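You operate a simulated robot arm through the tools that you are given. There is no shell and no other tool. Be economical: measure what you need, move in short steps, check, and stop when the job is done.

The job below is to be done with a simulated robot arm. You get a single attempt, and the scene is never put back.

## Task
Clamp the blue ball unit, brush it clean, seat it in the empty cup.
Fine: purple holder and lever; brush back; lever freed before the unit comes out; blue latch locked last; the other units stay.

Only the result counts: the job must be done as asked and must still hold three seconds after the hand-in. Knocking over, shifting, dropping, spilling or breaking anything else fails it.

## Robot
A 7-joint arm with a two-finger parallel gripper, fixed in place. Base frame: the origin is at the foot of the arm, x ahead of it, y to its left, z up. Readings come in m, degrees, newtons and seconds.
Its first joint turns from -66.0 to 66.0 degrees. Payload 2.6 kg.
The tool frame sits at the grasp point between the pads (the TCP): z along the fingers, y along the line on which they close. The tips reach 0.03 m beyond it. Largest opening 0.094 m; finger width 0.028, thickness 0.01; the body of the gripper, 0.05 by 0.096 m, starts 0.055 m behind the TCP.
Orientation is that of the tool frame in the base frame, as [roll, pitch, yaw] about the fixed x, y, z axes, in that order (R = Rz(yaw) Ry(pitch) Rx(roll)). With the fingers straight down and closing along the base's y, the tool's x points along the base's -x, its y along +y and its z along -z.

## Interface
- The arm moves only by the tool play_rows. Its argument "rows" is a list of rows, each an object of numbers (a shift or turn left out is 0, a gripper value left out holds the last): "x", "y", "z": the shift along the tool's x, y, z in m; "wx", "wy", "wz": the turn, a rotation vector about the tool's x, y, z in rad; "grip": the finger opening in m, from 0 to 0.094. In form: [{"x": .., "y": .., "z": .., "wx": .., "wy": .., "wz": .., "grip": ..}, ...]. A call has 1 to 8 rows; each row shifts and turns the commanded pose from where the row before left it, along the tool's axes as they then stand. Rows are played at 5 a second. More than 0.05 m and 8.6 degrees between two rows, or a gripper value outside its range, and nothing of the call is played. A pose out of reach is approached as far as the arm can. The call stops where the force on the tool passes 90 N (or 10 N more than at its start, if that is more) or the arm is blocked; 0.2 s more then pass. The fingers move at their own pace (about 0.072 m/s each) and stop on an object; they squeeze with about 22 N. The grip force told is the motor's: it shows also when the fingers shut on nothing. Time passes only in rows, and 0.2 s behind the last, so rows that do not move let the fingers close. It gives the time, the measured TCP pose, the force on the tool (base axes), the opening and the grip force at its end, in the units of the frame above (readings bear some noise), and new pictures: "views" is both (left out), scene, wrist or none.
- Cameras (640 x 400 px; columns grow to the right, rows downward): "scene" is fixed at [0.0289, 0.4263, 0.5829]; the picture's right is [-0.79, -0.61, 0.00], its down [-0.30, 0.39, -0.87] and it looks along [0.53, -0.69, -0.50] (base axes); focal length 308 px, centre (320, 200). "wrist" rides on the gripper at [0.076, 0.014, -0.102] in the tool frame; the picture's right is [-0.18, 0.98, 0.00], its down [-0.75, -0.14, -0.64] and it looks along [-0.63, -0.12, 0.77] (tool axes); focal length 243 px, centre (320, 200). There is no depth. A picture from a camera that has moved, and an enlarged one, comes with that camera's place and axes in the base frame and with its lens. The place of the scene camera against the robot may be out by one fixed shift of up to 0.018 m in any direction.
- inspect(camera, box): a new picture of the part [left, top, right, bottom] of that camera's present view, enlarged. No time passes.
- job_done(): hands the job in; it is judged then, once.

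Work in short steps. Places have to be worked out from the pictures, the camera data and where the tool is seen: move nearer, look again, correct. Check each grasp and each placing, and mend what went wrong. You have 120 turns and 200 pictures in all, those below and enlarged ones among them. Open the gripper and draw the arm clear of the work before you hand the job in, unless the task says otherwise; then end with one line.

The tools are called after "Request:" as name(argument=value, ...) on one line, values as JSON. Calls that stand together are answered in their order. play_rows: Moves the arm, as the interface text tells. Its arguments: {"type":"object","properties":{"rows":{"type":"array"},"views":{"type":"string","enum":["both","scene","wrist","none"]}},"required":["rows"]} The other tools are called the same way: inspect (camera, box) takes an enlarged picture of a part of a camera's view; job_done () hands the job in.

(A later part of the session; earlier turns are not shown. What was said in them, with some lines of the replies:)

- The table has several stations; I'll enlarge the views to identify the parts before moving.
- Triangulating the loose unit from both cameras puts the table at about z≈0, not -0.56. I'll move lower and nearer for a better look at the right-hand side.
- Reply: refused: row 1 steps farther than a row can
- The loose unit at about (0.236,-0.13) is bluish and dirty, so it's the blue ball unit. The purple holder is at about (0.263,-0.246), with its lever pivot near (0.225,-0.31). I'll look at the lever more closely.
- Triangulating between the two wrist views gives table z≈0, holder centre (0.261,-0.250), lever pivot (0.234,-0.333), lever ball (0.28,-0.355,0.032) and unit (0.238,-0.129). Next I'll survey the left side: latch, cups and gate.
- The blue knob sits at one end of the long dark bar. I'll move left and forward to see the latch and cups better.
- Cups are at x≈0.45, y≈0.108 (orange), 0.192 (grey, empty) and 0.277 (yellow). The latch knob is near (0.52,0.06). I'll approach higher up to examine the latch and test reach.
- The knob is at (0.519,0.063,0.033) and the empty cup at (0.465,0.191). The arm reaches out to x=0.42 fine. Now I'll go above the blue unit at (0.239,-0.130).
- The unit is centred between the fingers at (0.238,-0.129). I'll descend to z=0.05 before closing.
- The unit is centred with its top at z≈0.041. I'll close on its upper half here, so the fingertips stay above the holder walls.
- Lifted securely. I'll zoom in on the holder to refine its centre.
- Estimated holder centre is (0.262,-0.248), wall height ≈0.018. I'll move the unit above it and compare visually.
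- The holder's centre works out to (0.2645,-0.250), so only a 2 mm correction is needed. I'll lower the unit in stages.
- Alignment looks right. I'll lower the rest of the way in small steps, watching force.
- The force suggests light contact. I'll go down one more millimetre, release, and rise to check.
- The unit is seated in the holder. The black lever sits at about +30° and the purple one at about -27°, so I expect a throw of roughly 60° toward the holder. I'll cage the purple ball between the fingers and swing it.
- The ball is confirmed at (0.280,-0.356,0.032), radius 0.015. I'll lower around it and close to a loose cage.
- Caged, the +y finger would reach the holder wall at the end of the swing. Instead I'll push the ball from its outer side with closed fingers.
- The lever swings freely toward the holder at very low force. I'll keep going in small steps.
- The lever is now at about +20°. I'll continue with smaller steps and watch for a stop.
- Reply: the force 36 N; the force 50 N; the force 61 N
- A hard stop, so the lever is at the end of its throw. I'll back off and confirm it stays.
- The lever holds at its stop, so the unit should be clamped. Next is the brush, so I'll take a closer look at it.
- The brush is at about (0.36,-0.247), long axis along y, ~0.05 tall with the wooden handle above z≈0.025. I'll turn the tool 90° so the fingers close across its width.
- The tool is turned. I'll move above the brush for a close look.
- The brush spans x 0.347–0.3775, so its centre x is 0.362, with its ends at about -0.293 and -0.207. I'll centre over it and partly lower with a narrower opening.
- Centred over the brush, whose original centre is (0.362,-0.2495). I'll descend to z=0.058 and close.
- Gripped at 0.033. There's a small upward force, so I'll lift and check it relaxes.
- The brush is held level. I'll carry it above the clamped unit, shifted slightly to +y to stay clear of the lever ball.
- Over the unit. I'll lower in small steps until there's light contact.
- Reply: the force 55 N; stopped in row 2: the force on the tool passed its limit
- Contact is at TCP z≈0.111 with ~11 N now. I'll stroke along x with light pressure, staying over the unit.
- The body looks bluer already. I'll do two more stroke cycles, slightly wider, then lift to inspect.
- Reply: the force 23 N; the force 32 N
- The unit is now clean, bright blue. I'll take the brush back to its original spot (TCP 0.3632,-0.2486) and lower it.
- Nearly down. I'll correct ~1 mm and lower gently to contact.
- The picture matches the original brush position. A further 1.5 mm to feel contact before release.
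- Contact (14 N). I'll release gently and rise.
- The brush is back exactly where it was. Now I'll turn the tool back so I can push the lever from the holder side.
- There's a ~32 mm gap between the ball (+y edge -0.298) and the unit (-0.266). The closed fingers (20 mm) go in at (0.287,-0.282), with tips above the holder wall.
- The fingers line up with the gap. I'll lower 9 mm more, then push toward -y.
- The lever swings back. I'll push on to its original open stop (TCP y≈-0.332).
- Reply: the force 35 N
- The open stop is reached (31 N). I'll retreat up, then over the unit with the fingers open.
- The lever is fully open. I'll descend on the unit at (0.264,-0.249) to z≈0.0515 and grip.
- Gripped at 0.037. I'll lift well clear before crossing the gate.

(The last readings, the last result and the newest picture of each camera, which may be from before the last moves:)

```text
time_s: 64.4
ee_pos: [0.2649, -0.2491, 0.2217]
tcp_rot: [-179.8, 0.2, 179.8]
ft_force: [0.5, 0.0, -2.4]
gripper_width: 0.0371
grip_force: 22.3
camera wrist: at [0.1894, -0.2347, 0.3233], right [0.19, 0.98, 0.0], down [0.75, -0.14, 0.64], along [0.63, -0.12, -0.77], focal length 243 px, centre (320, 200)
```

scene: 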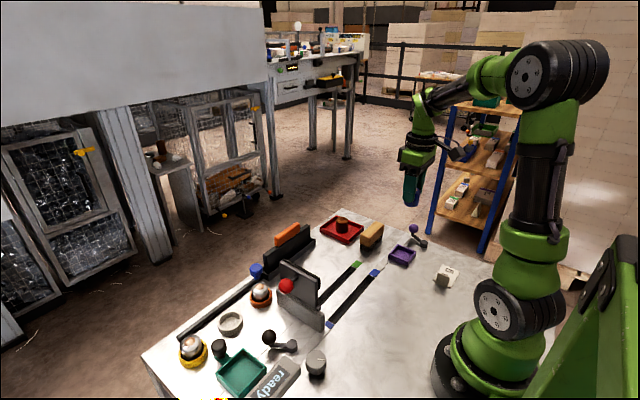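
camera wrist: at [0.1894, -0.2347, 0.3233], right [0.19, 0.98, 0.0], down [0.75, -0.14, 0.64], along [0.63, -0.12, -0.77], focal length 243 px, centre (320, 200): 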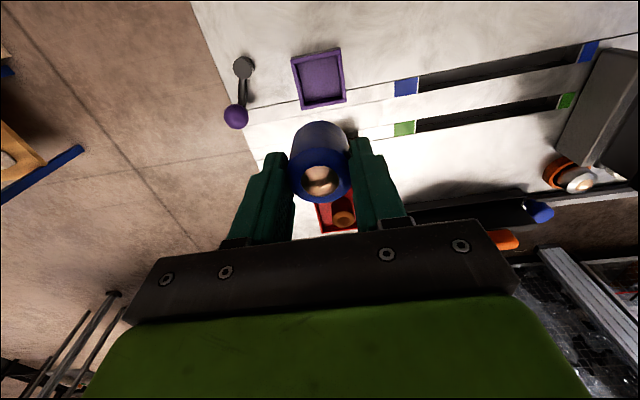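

Now I'll traverse to the cup area at height.

Request:
play_rows(rows=[{"y": 0.048}, {"y": 0.048}, {"y": 0.048}, {"y": 0.048}, {"y": 0.048}, {"y": 0.048}, {"y": 0.048}, {"y": 0.048}], views="none")

Request:
play_rows(rows=[{"y": 0.048}, {"y": 0.008, "x": -0.045}, {"x": -0.045}, {"x": -0.02}, {"z": 0.02}, {}], views="both")

Request:
inspect(camera="wrist", box=[210, 20, 450, 170])

```text
time_s: 66.2
ee_pos: [0.2654, 0.135, 0.2206]
tcp_rot: [-179.9, 0.1, 179.8]
ft_force: [-0.6, 0.0, -2.0]
gripper_width: 0.0372
grip_force: 21.6
```

```text
time_s: 67.6
ee_pos: [0.3777, 0.1908, 0.1999]
tcp_rot: [-179.8, 0.0, 179.8]
ft_force: [1.0, 0.3, -2.6]
gripper_width: 0.0371
grip_force: 21.5
camera wrist: at [0.3013, 0.2054, 0.3009], right [0.19, 0.98, 0.0], down [0.75, -0.14, 0.64], along [0.63, -0.12, -0.77], focal length 243 px, centre (320, 200)
```

scene: 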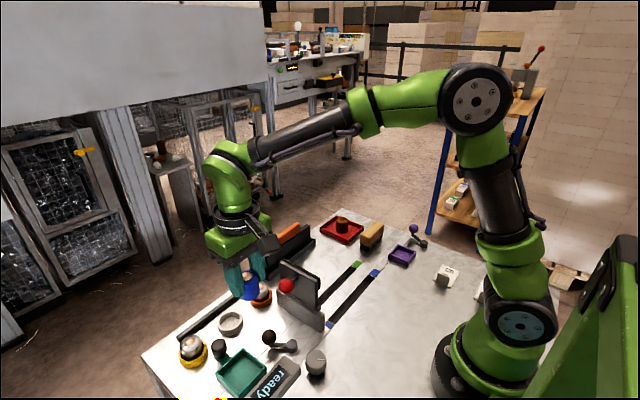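
wrist: 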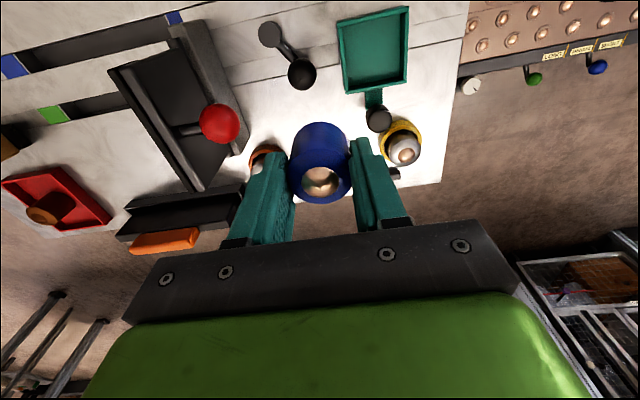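

```text
2.67 times, centred on (330, 95) of wrist
camera zoom: at [0.3013, 0.2054, 0.3009], right [0.19, 0.98, 0.0], down [0.75, -0.14, 0.64], along [0.63, -0.12, -0.77], focal length 647 px, centre (293, 480)
```

zoom: 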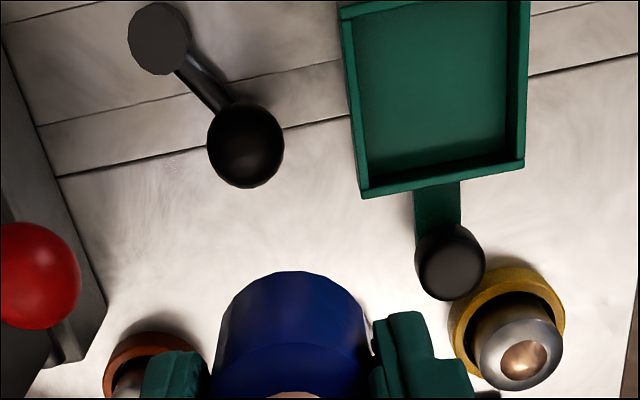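

I'll advance above the empty cup and look down at it.

Request:
play_rows(rows=[{"x": -0.042}, {"x": -0.042}, {"z": 0.03}, {"z": 0.03}, {}], views="both")

Request:
inspect(camera="wrist", box=[210, 40, 430, 180])

Request:
inspect(camera="scene", box=[160, 250, 310, 370])

```text
time_s: 68.8
ee_pos: [0.4601, 0.1902, 0.1405]
tcp_rot: [-179.8, 0.1, 179.8]
ft_force: [0.6, -0.4, -1.0]
gripper_width: 0.0369
grip_force: 21.9
camera wrist: at [0.3844, 0.2047, 0.241], right [0.19, 0.98, 0.0], down [0.75, -0.14, 0.64], along [0.63, -0.12, -0.77], focal length 243 px, centre (320, 200)
```

scene: 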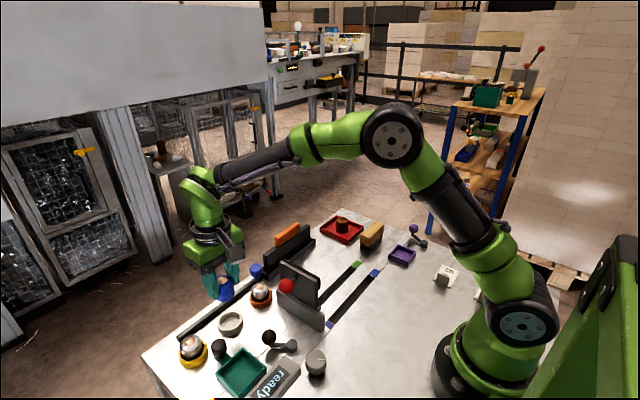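
wrist: 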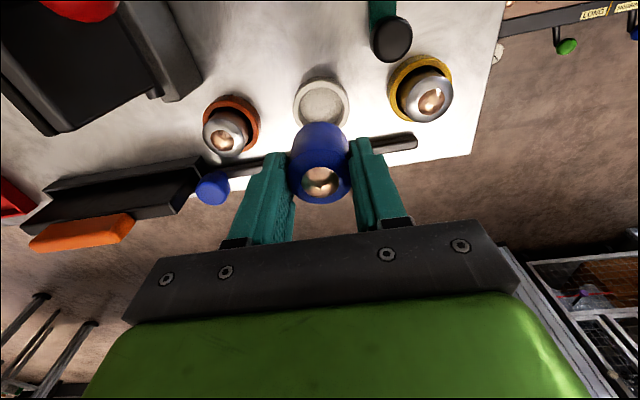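

```text
2.86 times, centred on (320, 110) of wrist
camera zoom: at [0.3844, 0.2047, 0.241], right [0.19, 0.98, 0.0], down [0.75, -0.14, 0.64], along [0.63, -0.12, -0.77], focal length 693 px, centre (320, 457)
```

zoom: 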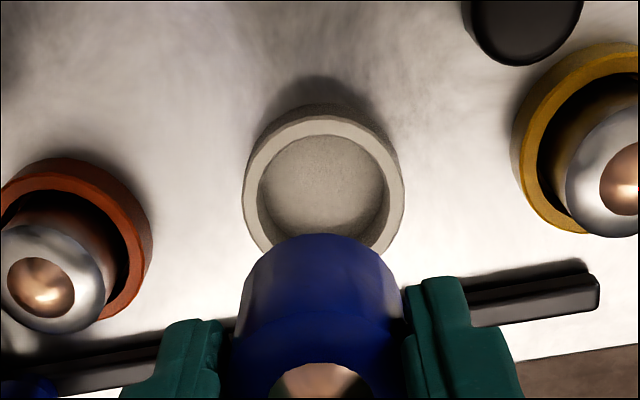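

```text
3.33 times, centred on (235, 310) of scene
camera zoom: at [0.0289, 0.4263, 0.5829], right [-0.79, -0.61, 0.0], down [-0.3, 0.39, -0.87], along [0.53, -0.69, -0.5], focal length 1028 px, centre (603, -167)
```

zoom: 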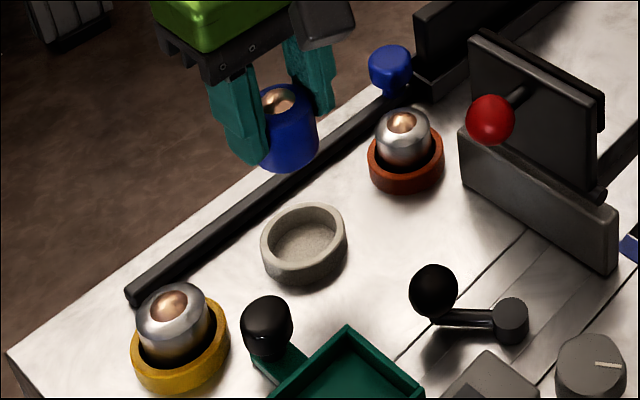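

Cup centre estimate: (0.4633,0.191), inner diameter ≈0.041 against the 0.037 unit. That's tight, so I'll correct, lower to just above the rim, and look again.

Request:
play_rows(rows=[{"x": -0.0025, "y": 0.001, "z": 0.025}, {"z": 0.025}, {"z": 0.008}, {}], views="wrist")

Request:
inspect(camera="wrist", box=[240, 70, 400, 210])

Request:
inspect(camera="scene", box=[190, 280, 280, 350])

Request:
play_rows(rows=[{}], views="none")

Request:
play_rows(rows=[{}], views="none")

```text
time_s: 69.8
ee_pos: [0.4623, 0.1902, 0.082]
tcp_rot: [-179.8, 0.1, 179.8]
ft_force: [-0.2, 0.6, -1.1]
gripper_width: 0.0368
grip_force: 21.7
camera wrist: at [0.3871, 0.2057, 0.1829], right [0.19, 0.98, 0.0], down [0.75, -0.14, 0.64], along [0.63, -0.12, -0.77], focal length 243 px, centre (320, 200)
```

wrist: 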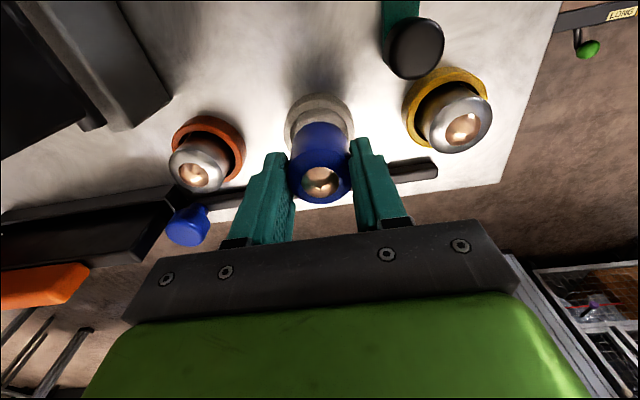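

```text
2.86 times, centred on (320, 140) of wrist
camera zoom: at [0.3871, 0.2057, 0.1829], right [0.19, 0.98, 0.0], down [0.75, -0.14, 0.64], along [0.63, -0.12, -0.77], focal length 693 px, centre (320, 371)
```

zoom: 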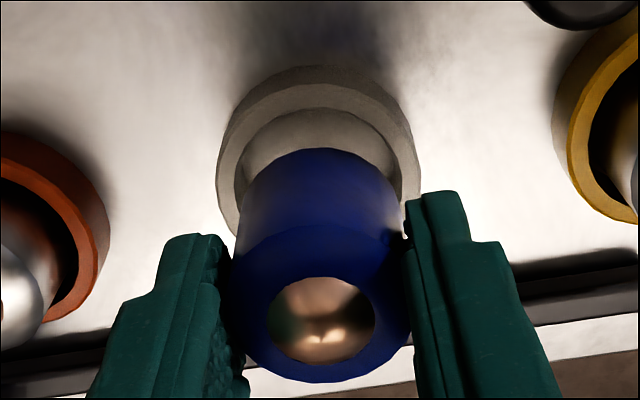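

```text
5.71 times, centred on (235, 315) of scene
camera zoom: at [0.0289, 0.4263, 0.5829], right [-0.79, -0.61, 0.0], down [-0.3, 0.39, -0.87], along [0.53, -0.69, -0.5], focal length 1763 px, centre (806, -457)
```

zoom: 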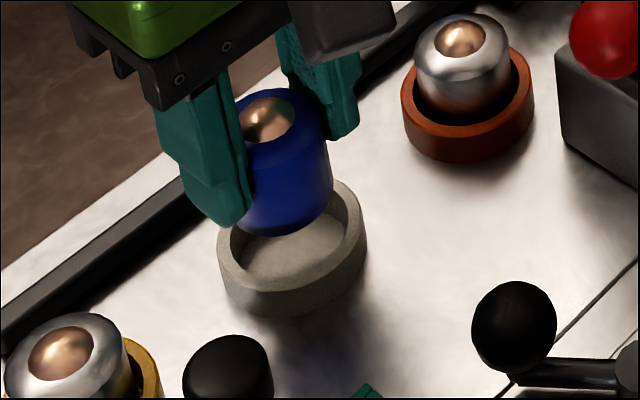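

```text
time_s: 70.2
ee_pos: [0.4629, 0.19, 0.0829]
tcp_rot: [-179.9, 0.0, 179.8]
ft_force: [0.3, 0.1, -0.8]
gripper_width: 0.0368
grip_force: 22.3
```

```text
time_s: 70.6
ee_pos: [0.4632, 0.1917, 0.0831]
tcp_rot: [-179.8, 0.1, 179.8]
ft_force: [0.0, 0.4, -1.9]
gripper_width: 0.037
grip_force: 22.2
```

Both views suggest near alignment. I'll zoom further to measure the relative offset properly.

Request:
inspect(camera="scene", box=[212, 292, 260, 332])

Request:
inspect(camera="wrist", box=[270, 80, 370, 160])

```text
10.00 times, centred on (236, 312) of scene
camera zoom: at [0.0289, 0.4263, 0.5829], right [-0.79, -0.61, 0.0], down [-0.3, 0.39, -0.87], along [0.53, -0.69, -0.5], focal length 3085 px, centre (1160, -920)
```

zoom: 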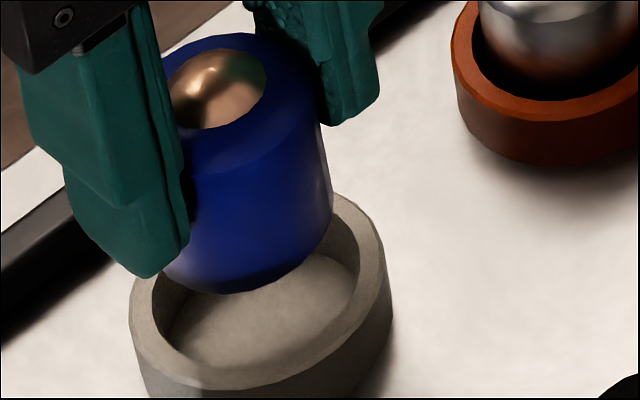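

```text
5.00 times, centred on (320, 120) of wrist
camera zoom: at [0.3871, 0.2057, 0.1832], right [0.19, 0.98, 0.0], down [0.75, -0.14, 0.64], along [0.63, -0.12, -0.77], focal length 1213 px, centre (320, 600)
```

zoom: 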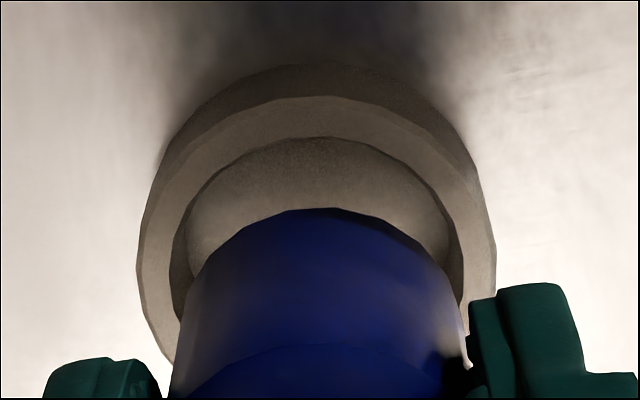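

Refined: rim height ≈0.0155, inner radius ≈0.0215, and the unit is aligned with the cup to within about 1 mm in both views. I'll lower in small steps.

Request:
play_rows(rows=[{"x": -0.0006, "z": 0.01}, {"z": 0.008}, {}], views="none")

Request:
inspect(camera="scene", box=[212, 292, 260, 332])

Request:
inspect(camera="wrist", box=[270, 80, 370, 160])

```text
time_s: 71.4
ee_pos: [0.4623, 0.1903, 0.065]
tcp_rot: [-179.8, 0.0, 179.8]
ft_force: [1.4, -0.1, -1.4]
gripper_width: 0.0371
grip_force: 21.9
```

```text
10.00 times, centred on (236, 312) of scene
camera zoom: at [0.0289, 0.4263, 0.5829], right [-0.79, -0.61, 0.0], down [-0.3, 0.39, -0.87], along [0.53, -0.69, -0.5], focal length 3085 px, centre (1160, -920)
```

zoom: 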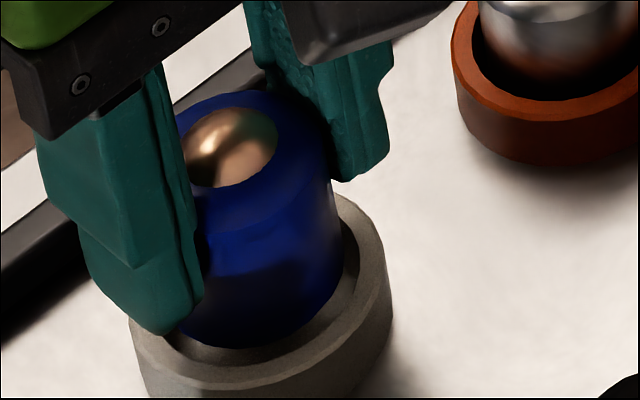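

```text
5.00 times, centred on (320, 120) of wrist
camera zoom: at [0.3877, 0.2053, 0.1653], right [0.19, 0.98, 0.0], down [0.75, -0.14, 0.64], along [0.63, -0.12, -0.77], focal length 1213 px, centre (320, 600)
```

zoom: 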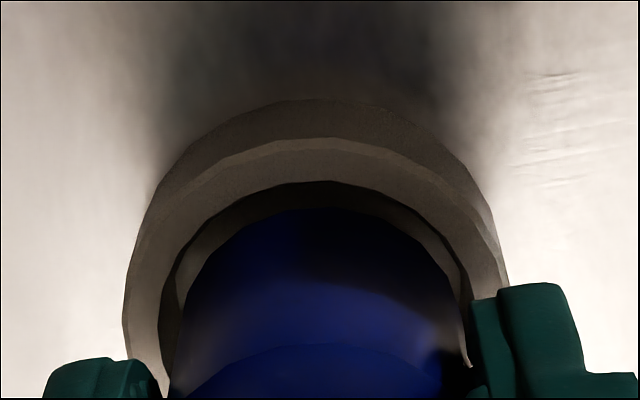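

The unit sits concentrically just at the rim. I'll continue down gently.

Request:
play_rows(rows=[{"z": 0.004}, {"z": 0.004}, {"z": 0.002}, {}], views="none")

Request:
play_rows(rows=[{"z": 0.002}, {}], views="none")

Request:
inspect(camera="scene", box=[202, 282, 270, 338])

```text
time_s: 72.4
ee_pos: [0.465, 0.1909, 0.0541]
tcp_rot: [-179.7, 0.0, 179.7]
ft_force: [-0.9, -0.3, -2.4]
gripper_width: 0.037
grip_force: 22.4
```

```text
time_s: 73.0
ee_pos: [0.4629, 0.1914, 0.0523]
tcp_rot: [-179.7, 0.0, 179.8]
ft_force: [-0.3, 0.8, -1.6]
gripper_width: 0.0369
grip_force: 21.9
```

```text
7.14 times, centred on (236, 310) of scene
camera zoom: at [0.0289, 0.4263, 0.5829], right [-0.79, -0.61, 0.0], down [-0.3, 0.39, -0.87], along [0.53, -0.69, -0.5], focal length 2204 px, centre (920, -586)
```

zoom: 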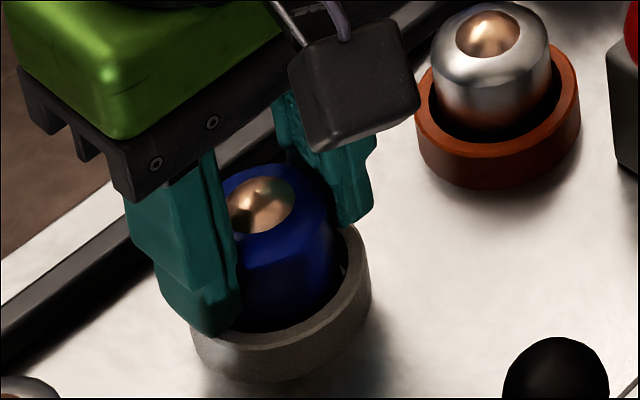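

It's inside the cup with no contact yet. A few more millimetres to the floor.

Request:
play_rows(rows=[{"z": 0.0015}, {}], views="none")

Request:
play_rows(rows=[{"z": 0.0015}, {}], views="none")

```text
time_s: 73.6
ee_pos: [0.4651, 0.1913, 0.0506]
tcp_rot: [-179.8, 0.1, 179.7]
ft_force: [1.0, -0.4, -1.7]
gripper_width: 0.0371
grip_force: 21.6
```

```text
time_s: 74.2
ee_pos: [0.4637, 0.1908, 0.05]
tcp_rot: [-179.9, -0.1, 179.8]
ft_force: [0.8, 0.3, -2.2]
gripper_width: 0.0373
grip_force: 22.0
```

Request:
play_rows(rows=[{"z": 0.001}, {}], views="none")

Request:
play_rows(rows=[{"z": 0.001}, {}], views="none")

```text
time_s: 74.8
ee_pos: [0.4639, 0.1906, 0.0488]
tcp_rot: [-179.7, 0.1, 179.7]
ft_force: [0.4, 0.1, -1.7]
gripper_width: 0.0368
grip_force: 21.7
```

```text
time_s: 75.4
ee_pos: [0.4635, 0.1904, 0.0475]
tcp_rot: [-179.9, 0.2, 179.8]
ft_force: [-1.9, -1.8, 3.2]
gripper_width: 0.0372
grip_force: 21.9
```

Light contact: the unit is at the cup floor. I'll release and rise to verify.

Request:
play_rows(rows=[{"z": -0.001, "grip": 0.05}, {"grip": 0.055}, {}, {"z": -0.02}, {"z": -0.04}, {"z": -0.02}, {}], views="both")

Request:
inspect(camera="scene", box=[160, 250, 310, 370])

Request:
inspect(camera="wrist", box=[170, 40, 470, 220])

```text
time_s: 77.0
ee_pos: [0.4633, 0.1914, 0.1282]
tcp_rot: [-179.8, -0.1, 179.9]
ft_force: [-0.6, 0.4, -0.8]
gripper_width: 0.0548
grip_force: 0.0
camera wrist: at [0.3878, 0.2059, 0.2288], right [0.19, 0.98, 0.0], down [0.75, -0.14, 0.64], along [0.63, -0.12, -0.77], focal length 243 px, centre (320, 200)
```

scene: 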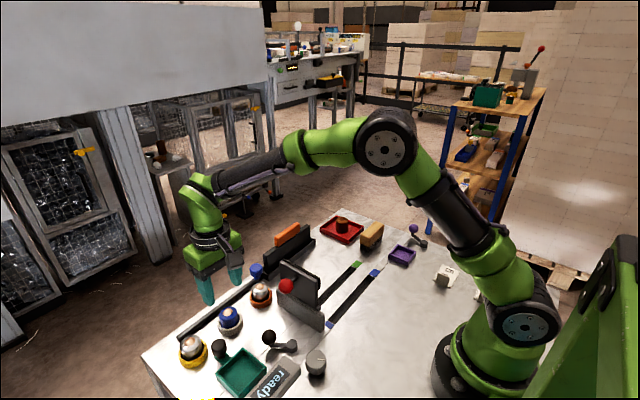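
wrist: 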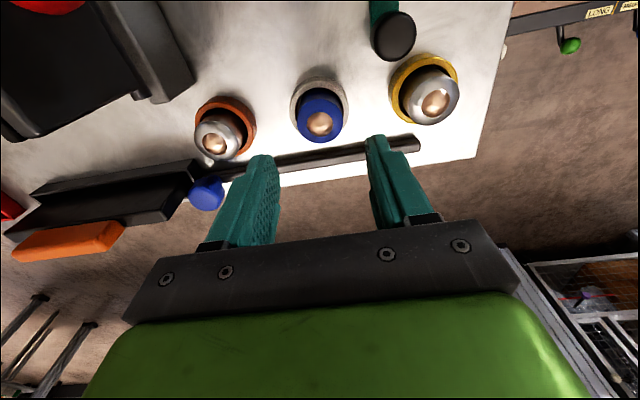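

```text
3.33 times, centred on (235, 310) of scene
camera zoom: at [0.0289, 0.4263, 0.5829], right [-0.79, -0.61, 0.0], down [-0.3, 0.39, -0.87], along [0.53, -0.69, -0.5], focal length 1028 px, centre (603, -167)
```

zoom: 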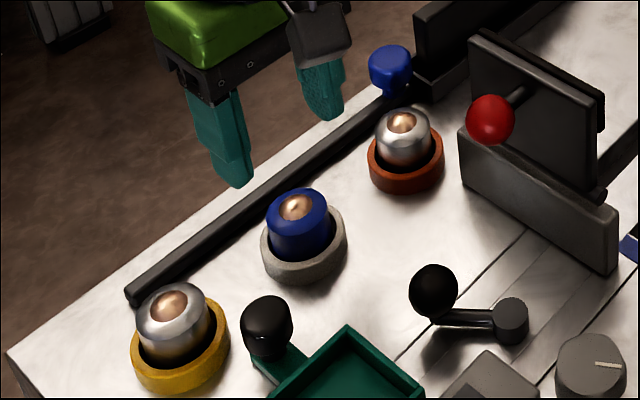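

```text
2.13 times, centred on (320, 130) of wrist
camera zoom: at [0.3878, 0.2059, 0.2288], right [0.19, 0.98, 0.0], down [0.75, -0.14, 0.64], along [0.63, -0.12, -0.77], focal length 518 px, centre (320, 349)
```

zoom: 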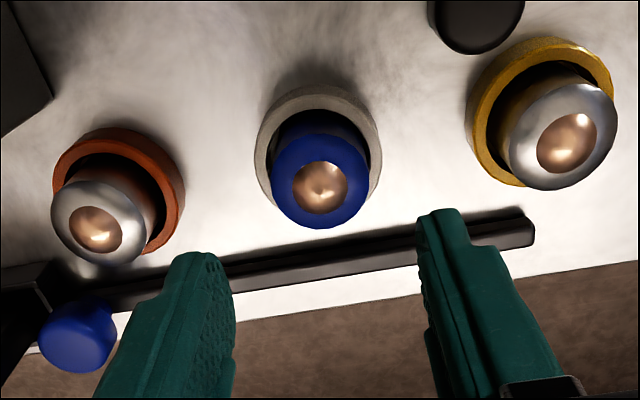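

The blue unit is seated properly in the grey cup. Now I'll look closely at the latch.

Request:
play_rows(rows=[{"y": -0.045, "z": -0.01}, {"y": -0.045}, {"y": -0.02, "x": 0.02}, {"y": -0.005, "z": -0.01}, {}], views="wrist")

Request:
inspect(camera="wrist", box=[230, 60, 430, 200])

Request:
inspect(camera="scene", box=[235, 250, 295, 300])

```text
time_s: 78.2
ee_pos: [0.4427, 0.0766, 0.1491]
tcp_rot: [-179.8, 0.1, 179.8]
ft_force: [-0.1, 0.5, 0.7]
gripper_width: 0.0549
grip_force: 0.0
camera wrist: at [0.3672, 0.0903, 0.2499], right [0.19, 0.98, 0.0], down [0.75, -0.14, 0.64], along [0.63, -0.12, -0.77], focal length 243 px, centre (320, 200)
```

wrist: 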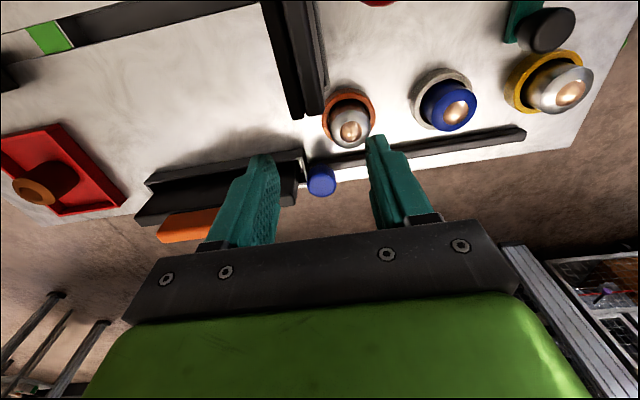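

```text
2.86 times, centred on (330, 130) of wrist
camera zoom: at [0.3672, 0.0903, 0.2499], right [0.19, 0.98, 0.0], down [0.75, -0.14, 0.64], along [0.63, -0.12, -0.77], focal length 693 px, centre (291, 400)
```

zoom: 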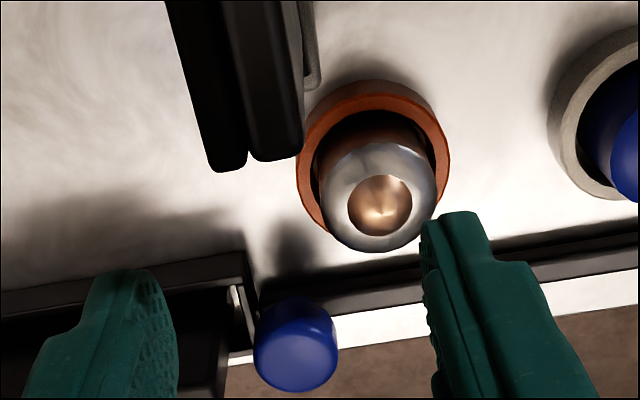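

```text
8.00 times, centred on (265, 275) of scene
camera zoom: at [0.0289, 0.4263, 0.5829], right [-0.79, -0.61, 0.0], down [-0.3, 0.39, -0.87], along [0.53, -0.69, -0.5], focal length 2468 px, centre (760, -400)
```

zoom: 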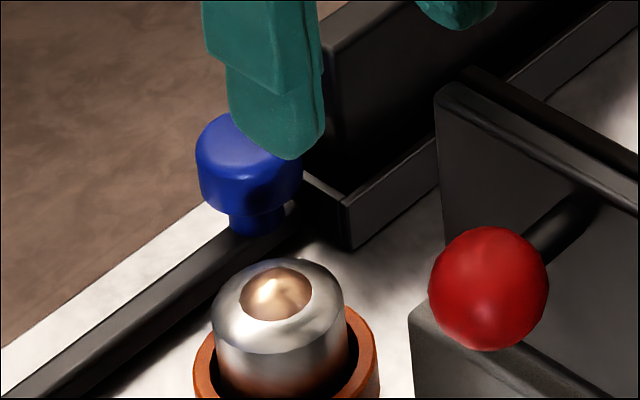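

The latch knob (≈0.032 wide, at (0.518,0.064)) sits at the rack end of its rail, so it can presumably slide only toward +y, past the cups. I'll turn the tool 90° to grip the knob across the rail.

Request:
play_rows(rows=[{"wz": 0.1428}, {"wz": 0.1428}, {"wz": 0.1428}, {"wz": 0.1428}, {"wz": 0.1428}, {"wz": 0.1428}, {"wz": 0.1428}, {"wz": 0.1428}], views="none")

Request:
play_rows(rows=[{"wz": 0.1428}, {"wz": 0.1428}, {"wz": 0.1428}, {"y": 0.04}, {"y": 0.035, "x": -0.008}, {}], views="both")

Request:
inspect(camera="wrist", box=[220, 0, 420, 140])

```text
time_s: 80.0
ee_pos: [0.4452, 0.0688, 0.1483]
tcp_rot: [180.0, 1.1, 114.1]
ft_force: [9.1, -31.8, 0.9]
gripper_width: 0.0575
grip_force: 2.3
```

```text
time_s: 80.9
ee_pos: [0.4585, 0.0578, 0.149]
tcp_rot: [-179.2, 2.1, 89.3]
ft_force: [0.0, 0.1, -0.1]
gripper_width: 0.0549
grip_force: 0.1
stopped in row 4: the force on the tool passed its limit (the readings are from after the stop); the commanded pose is now the measured one
camera wrist: at [0.4752, 0.1362, 0.246], right [0.98, -0.2, -0.01], down [-0.14, -0.73, 0.67], along [-0.14, -0.66, -0.74], focal length 243 px, centre (320, 200)
```

scene: 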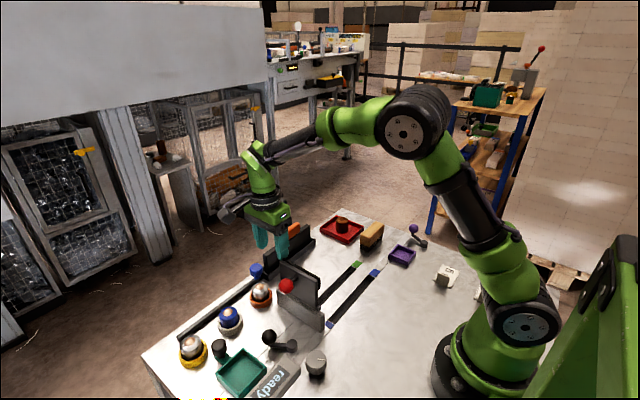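
wrist: 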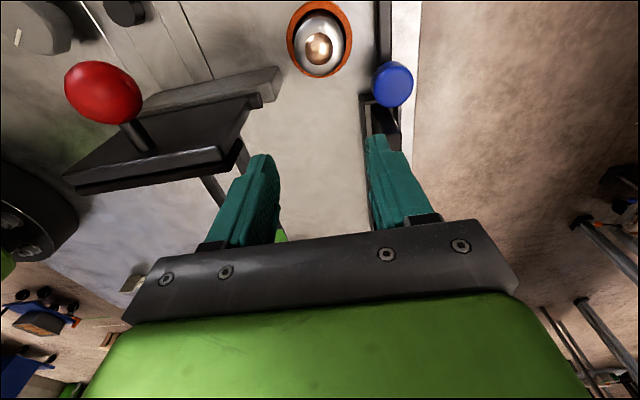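

```text
2.86 times, centred on (320, 70) of wrist
camera zoom: at [0.4752, 0.1362, 0.246], right [0.98, -0.2, -0.01], down [-0.14, -0.73, 0.67], along [-0.14, -0.66, -0.74], focal length 693 px, centre (320, 571)
```

zoom: 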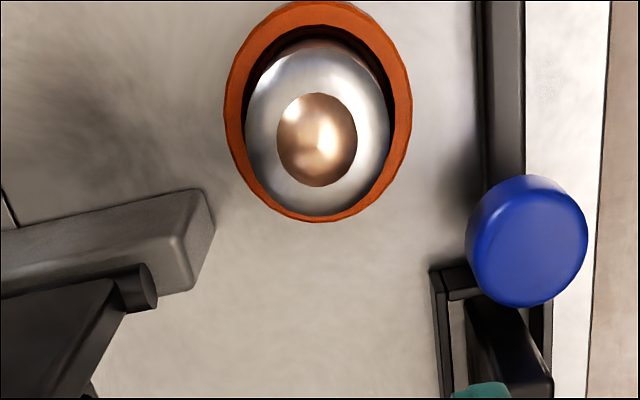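

Something was touched during the turn, probably the gate plate beside the fingers. I'll compare the gate and rack with the earlier images before moving.

Request:
inspect(camera="scene", box=[220, 220, 380, 320])

Request:
inspect(camera="scene", box=[240, 200, 340, 310])

```text
4.00 times, centred on (300, 270) of scene
camera zoom: at [0.0288, 0.4264, 0.5829], right [-0.79, -0.61, 0.0], down [-0.3, 0.39, -0.87], along [0.53, -0.69, -0.5], focal length 1234 px, centre (400, -80)
```

zoom: 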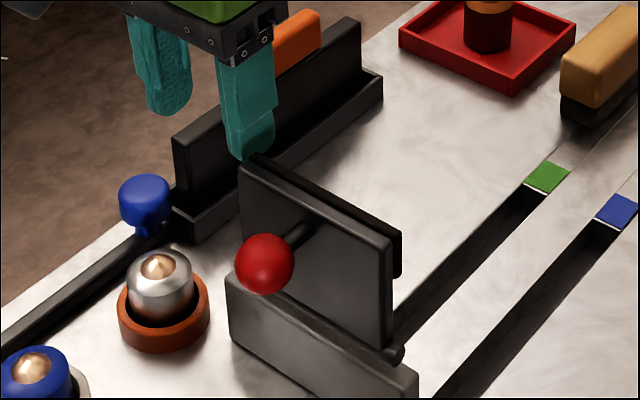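

```text
3.64 times, centred on (290, 255) of scene
camera zoom: at [0.0288, 0.4264, 0.5829], right [-0.79, -0.61, 0.0], down [-0.3, 0.39, -0.87], along [0.53, -0.69, -0.5], focal length 1122 px, centre (429, 0)
```

zoom: 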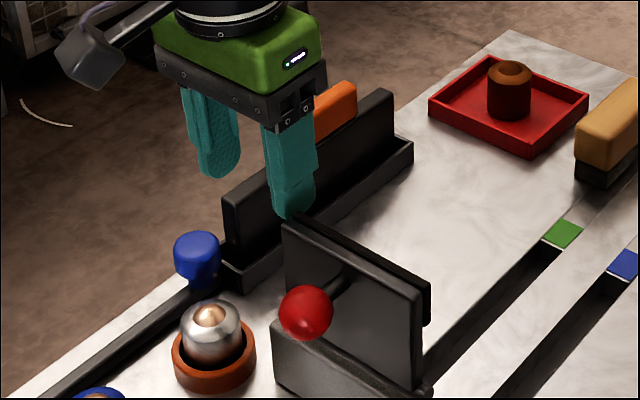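

Gate, rack and handle are all unmoved from the earlier images; a finger only brushed the gate plate's corner. I'll rise straight up, then level the tool.

Request:
play_rows(rows=[{"z": -0.02}, {"z": -0.03}, {"wy": 0.0364, "wx": -0.0144, "wz": -0.012}, {"y": 0.03}, {"y": 0.03}, {}], views="both")

Request:
inspect(camera="scene", box=[220, 220, 380, 320])

Request:
inspect(camera="wrist", box=[220, 0, 420, 140])

```text
time_s: 82.3
ee_pos: [0.5185, 0.0591, 0.1977]
tcp_rot: [-179.9, 0.1, 90.0]
ft_force: [-0.9, -0.3, 0.2]
gripper_width: 0.0551
grip_force: 0.1
camera wrist: at [0.5332, 0.1346, 0.2995], right [0.98, -0.18, 0.0], down [-0.14, -0.75, 0.64], along [-0.12, -0.63, -0.77], focal length 243 px, centre (320, 200)
```

scene: 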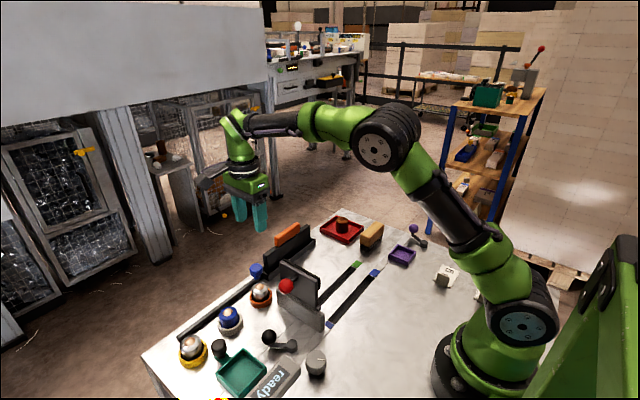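
wrist: 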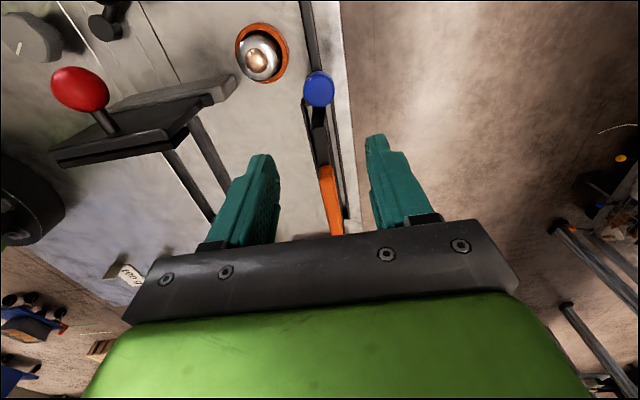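

```text
4.00 times, centred on (300, 270) of scene
camera zoom: at [0.0289, 0.4263, 0.5829], right [-0.79, -0.61, 0.0], down [-0.3, 0.39, -0.87], along [0.53, -0.69, -0.5], focal length 1234 px, centre (400, -80)
```

zoom: 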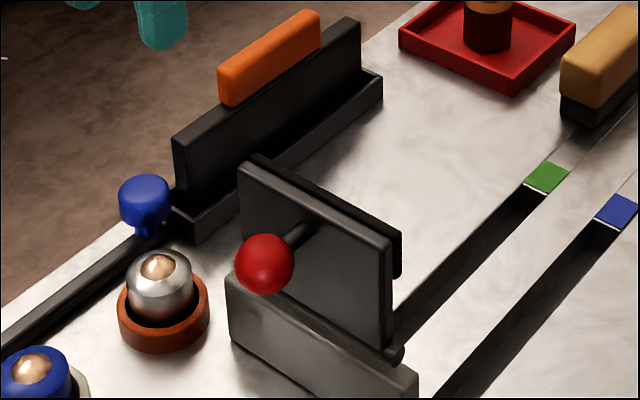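

```text
2.86 times, centred on (320, 70) of wrist
camera zoom: at [0.5332, 0.1346, 0.2995], right [0.98, -0.18, 0.0], down [-0.14, -0.75, 0.64], along [-0.12, -0.63, -0.77], focal length 693 px, centre (320, 571)
```

zoom: 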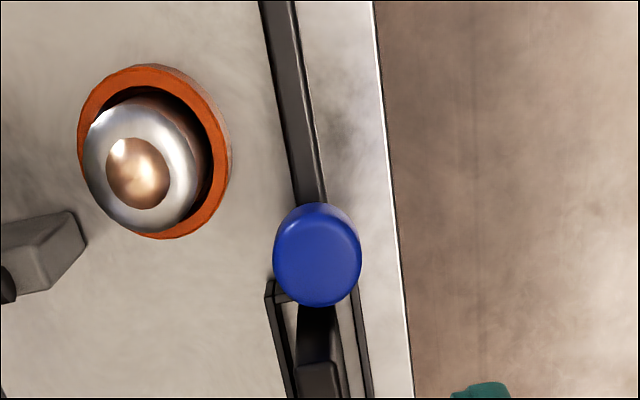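

All unchanged. The knob is at (0.519,0.0635). I'll descend with the fingers straddling it in x, offset slightly to +y to clear the rack end.

Request:
play_rows(rows=[{"x": 0.0095}, {"z": 0.04}, {"z": 0.04}, {"z": 0.03}, {}], views="wrist")

Request:
inspect(camera="scene", box=[220, 220, 320, 310])

Request:
inspect(camera="wrist", box=[220, 60, 420, 200])

```text
time_s: 83.5
ee_pos: [0.5182, 0.0678, 0.0883]
tcp_rot: [-180.0, 0.1, 90.0]
ft_force: [0.0, -0.1, 0.1]
gripper_width: 0.0549
grip_force: 0.2
camera wrist: at [0.5334, 0.1431, 0.1886], right [0.98, -0.18, 0.0], down [-0.14, -0.75, 0.64], along [-0.12, -0.63, -0.77], focal length 243 px, centre (320, 200)
```

wrist: 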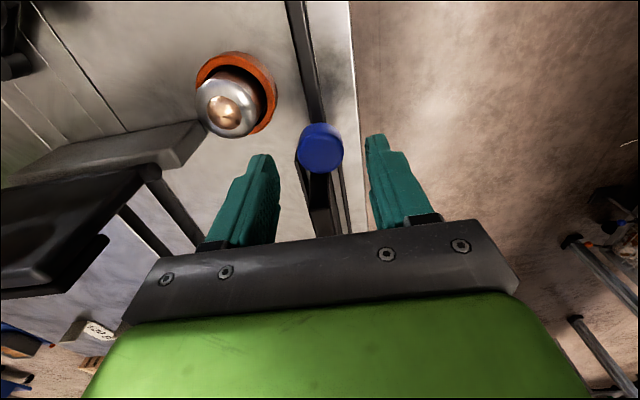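

```text
4.44 times, centred on (270, 265) of scene
camera zoom: at [0.0289, 0.4263, 0.5829], right [-0.79, -0.61, 0.0], down [-0.3, 0.39, -0.87], along [0.53, -0.69, -0.5], focal length 1371 px, centre (542, -89)
```

zoom: 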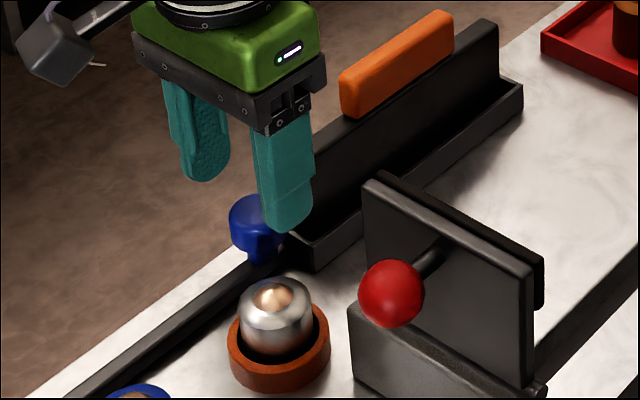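

```text
2.86 times, centred on (320, 130) of wrist
camera zoom: at [0.5334, 0.1431, 0.1886], right [0.98, -0.18, 0.0], down [-0.14, -0.75, 0.64], along [-0.12, -0.63, -0.77], focal length 693 px, centre (320, 400)
```

zoom: 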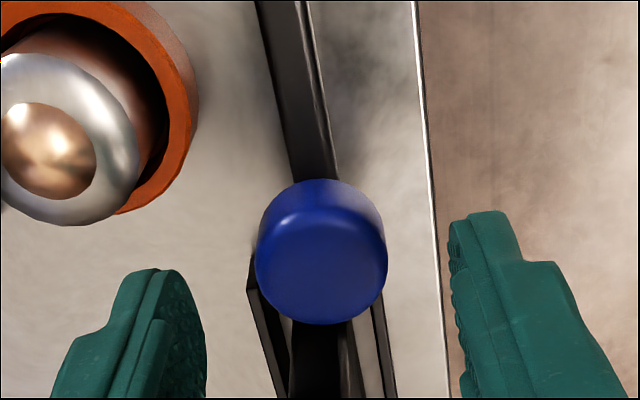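

Aligned. I'll descend to z≈0.05 and close on the knob.

Request:
play_rows(rows=[{"z": 0.02}, {"z": 0.018}, {"grip": 0.0}, {}, {}], views="wrist")

Request:
inspect(camera="scene", box=[220, 220, 320, 310])

```text
time_s: 84.7
ee_pos: [0.5194, 0.067, 0.0488]
tcp_rot: [-179.9, 0.1, 90.0]
ft_force: [-13.2, -0.8, 1.2]
gripper_width: 0.0319
grip_force: 44.9
camera wrist: at [0.5334, 0.1434, 0.1501], right [0.98, -0.19, 0.0], down [-0.14, -0.75, 0.64], along [-0.12, -0.63, -0.77], focal length 243 px, centre (320, 200)
```

wrist: 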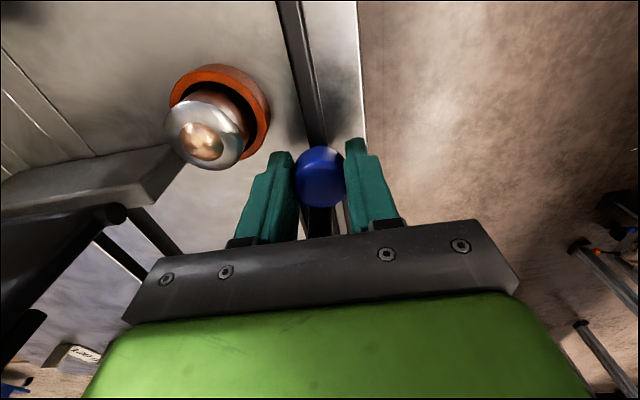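

```text
4.44 times, centred on (270, 265) of scene
camera zoom: at [0.0289, 0.4263, 0.5829], right [-0.79, -0.61, 0.0], down [-0.3, 0.39, -0.87], along [0.53, -0.69, -0.5], focal length 1371 px, centre (542, -89)
```

zoom: 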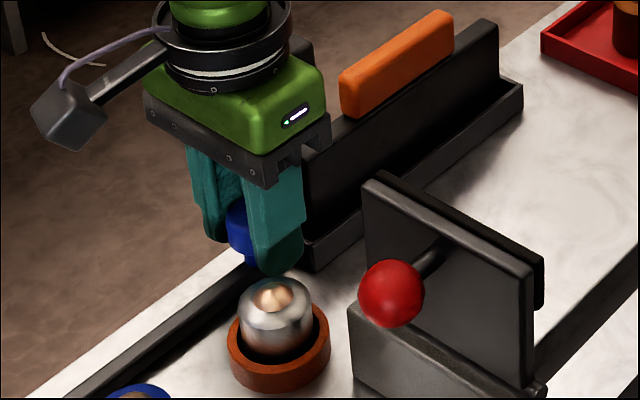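

The knob is gripped. I'll try a careful slide toward +y.

Request:
play_rows(rows=[{"x": 0.004, "y": -0.0008}, {"x": 0.004}, {}], views="none")

Request:
inspect(camera="wrist", box=[220, 60, 420, 200])

```text
time_s: 85.5
ee_pos: [0.5179, 0.0768, 0.0494]
tcp_rot: [-180.0, 0.1, 90.0]
ft_force: [-2.2, -1.2, -8.4]
gripper_width: 0.0316
grip_force: 44.6
```

```text
2.86 times, centred on (320, 130) of wrist
camera zoom: at [0.5328, 0.1515, 0.1501], right [0.98, -0.18, 0.0], down [-0.14, -0.75, 0.64], along [-0.12, -0.63, -0.77], focal length 693 px, centre (320, 400)
```

zoom: 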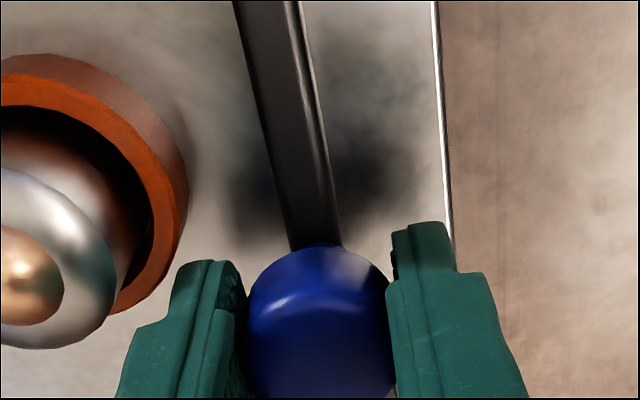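

The knob slides with the gripper at little force. Continuing along the rail.

Request:
play_rows(rows=[{"x": 0.01}, {"x": 0.01}, {"x": 0.01}, {}], views="both")

Request:
inspect(camera="scene", box=[180, 240, 300, 340])

```text
time_s: 86.5
ee_pos: [0.5171, 0.0975, 0.0488]
tcp_rot: [-179.9, 0.8, 89.6]
ft_force: [-13.2, -33.5, -5.0]
gripper_width: 0.0317
grip_force: 45.0
camera wrist: at [0.5338, 0.1751, 0.1492], right [0.98, -0.19, 0.0], down [-0.15, -0.74, 0.65], along [-0.13, -0.64, -0.76], focal length 243 px, centre (320, 200)
```

scene: 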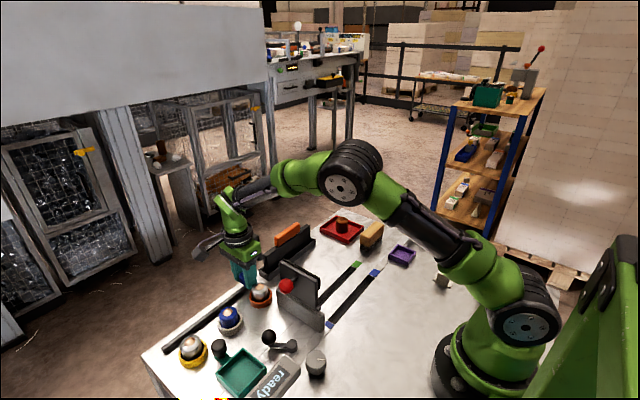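
wrist: 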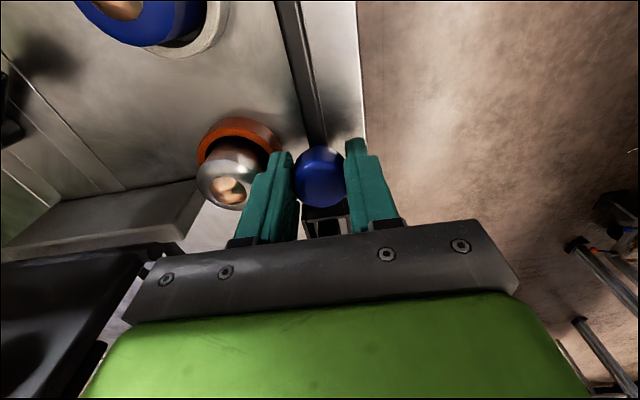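

```text
4.00 times, centred on (240, 290) of scene
camera zoom: at [0.029, 0.4263, 0.5829], right [-0.79, -0.61, 0.0], down [-0.3, 0.39, -0.87], along [0.53, -0.69, -0.5], focal length 1234 px, centre (640, -160)
```

zoom: 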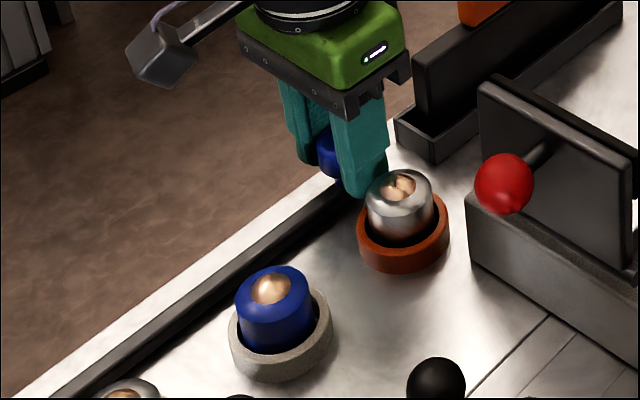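

A hard stop at y≈0.0975: the whole bar moved about 30 mm like a bolt, so it looks locked. I'll relax the push, release and rise to verify.

Request:
play_rows(rows=[{"x": -0.004}, {"grip": 0.05}, {}, {"z": -0.03}, {"z": -0.04}, {"z": -0.03}, {}], views="both")

Request:
inspect(camera="scene", box=[140, 240, 300, 360])

Request:
inspect(camera="wrist", box=[140, 0, 420, 200])

```text
time_s: 88.1
ee_pos: [0.5174, 0.1003, 0.1489]
tcp_rot: [180.0, 0.1, 90.1]
ft_force: [0.3, 1.0, -0.4]
gripper_width: 0.0498
grip_force: 0.1
camera wrist: at [0.5333, 0.1773, 0.2508], right [0.98, -0.18, 0.0], down [-0.14, -0.75, 0.64], along [-0.12, -0.63, -0.77], focal length 243 px, centre (320, 200)
```

scene: 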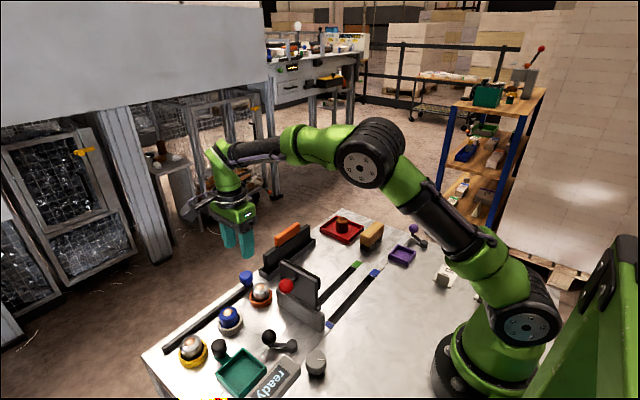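
wrist: 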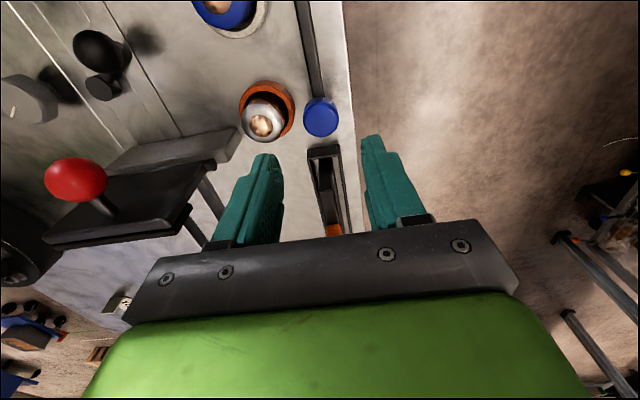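

```text
3.33 times, centred on (220, 300) of scene
camera zoom: at [0.0289, 0.4263, 0.5829], right [-0.79, -0.61, 0.0], down [-0.3, 0.39, -0.87], along [0.53, -0.69, -0.5], focal length 1028 px, centre (653, -133)
```

zoom: 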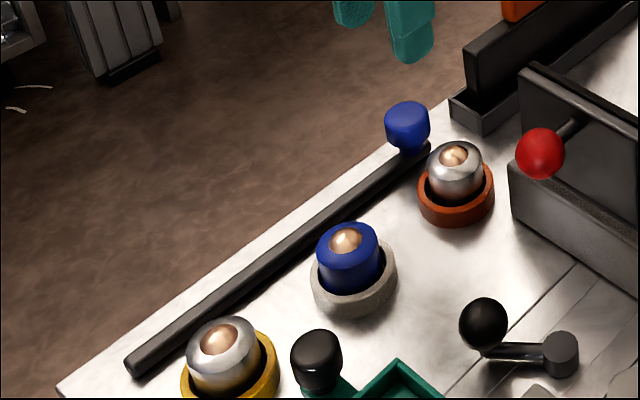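

```text
2.00 times, centred on (280, 100) of wrist
camera zoom: at [0.5333, 0.1773, 0.2508], right [0.98, -0.18, 0.0], down [-0.14, -0.75, 0.64], along [-0.12, -0.63, -0.77], focal length 485 px, centre (400, 400)
```

zoom: 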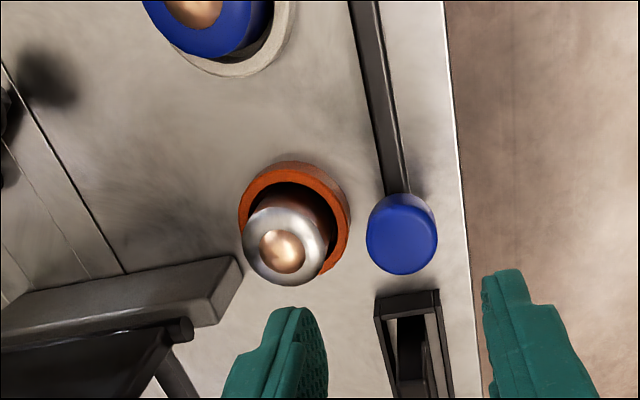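

The latch bar sits at its stop (knob now y≈0.097), and the three units are in their cups. I'll withdraw the arm up and clear, then take a final look.

Request:
play_rows(rows=[{"z": -0.045}, {"z": -0.045}, {"z": -0.045}, {"y": -0.045}, {"y": -0.045}, {"y": -0.045, "x": -0.02}, {"y": -0.045, "x": -0.02}, {}], views="both")

Request:
inspect(camera="scene", box=[140, 200, 480, 400])

Request:
inspect(camera="scene", box=[150, 260, 290, 370])

```text
time_s: 89.9
ee_pos: [0.3385, 0.0638, 0.2856]
tcp_rot: [-180.0, 0.1, 90.0]
ft_force: [0.0, -0.3, 0.6]
gripper_width: 0.0497
grip_force: 0.1
camera wrist: at [0.3529, 0.1393, 0.3863], right [0.98, -0.18, 0.0], down [-0.14, -0.75, 0.64], along [-0.12, -0.63, -0.77], focal length 243 px, centre (320, 200)
```

scene: 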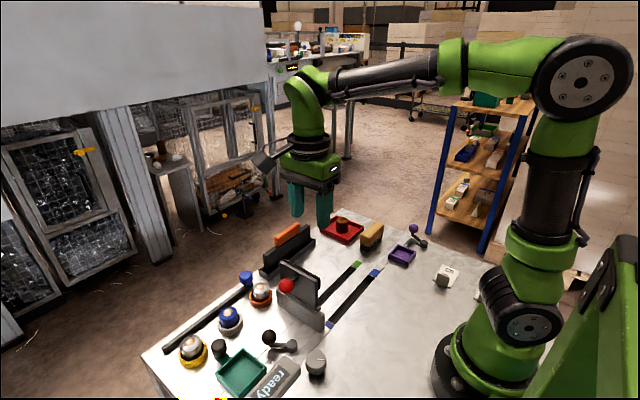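
wrist: 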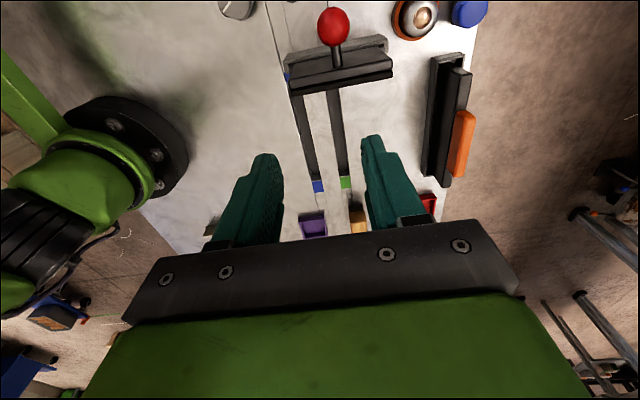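

```text
1.88 times, centred on (310, 300) of scene
camera zoom: at [0.0289, 0.4263, 0.5829], right [-0.79, -0.61, 0.0], down [-0.3, 0.39, -0.87], along [0.53, -0.69, -0.5], focal length 581 px, centre (339, 12)
```

zoom: 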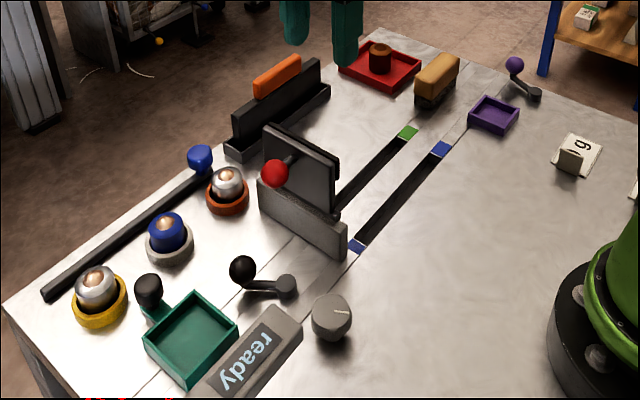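

```text
3.64 times, centred on (220, 315) of scene
camera zoom: at [0.0289, 0.4263, 0.5829], right [-0.79, -0.61, 0.0], down [-0.3, 0.39, -0.87], along [0.53, -0.69, -0.5], focal length 1122 px, centre (684, -218)
```

zoom: 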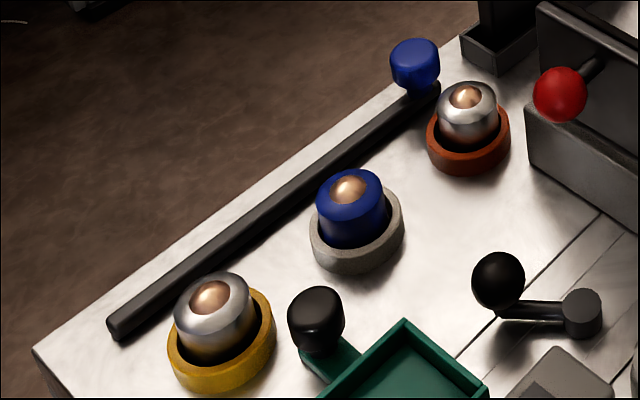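

Everything is in place: the clean blue unit is in the grey cup, the brush is back, the lever is open, the latch is locked, and the other units haven't moved. I'll open the gripper fully and hand in.

Request:
play_rows(rows=[{"grip": 0.094}, {}, {}], views="none")

Request:
job_done()

```text
time_s: 90.7
ee_pos: [0.3385, 0.0624, 0.2847]
tcp_rot: [-180.0, 0.0, 90.1]
ft_force: [0.2, -0.5, 0.3]
gripper_width: 0.094
grip_force: 0.1
```

```text
The job is handed in.
```

I clamped the blue unit, brushed it clean and seated it in the empty cup; the brush is back, the lever was freed first, the blue latch was slid to its stop last (taken as locked), and a finger brushed the gate without visibly moving it.
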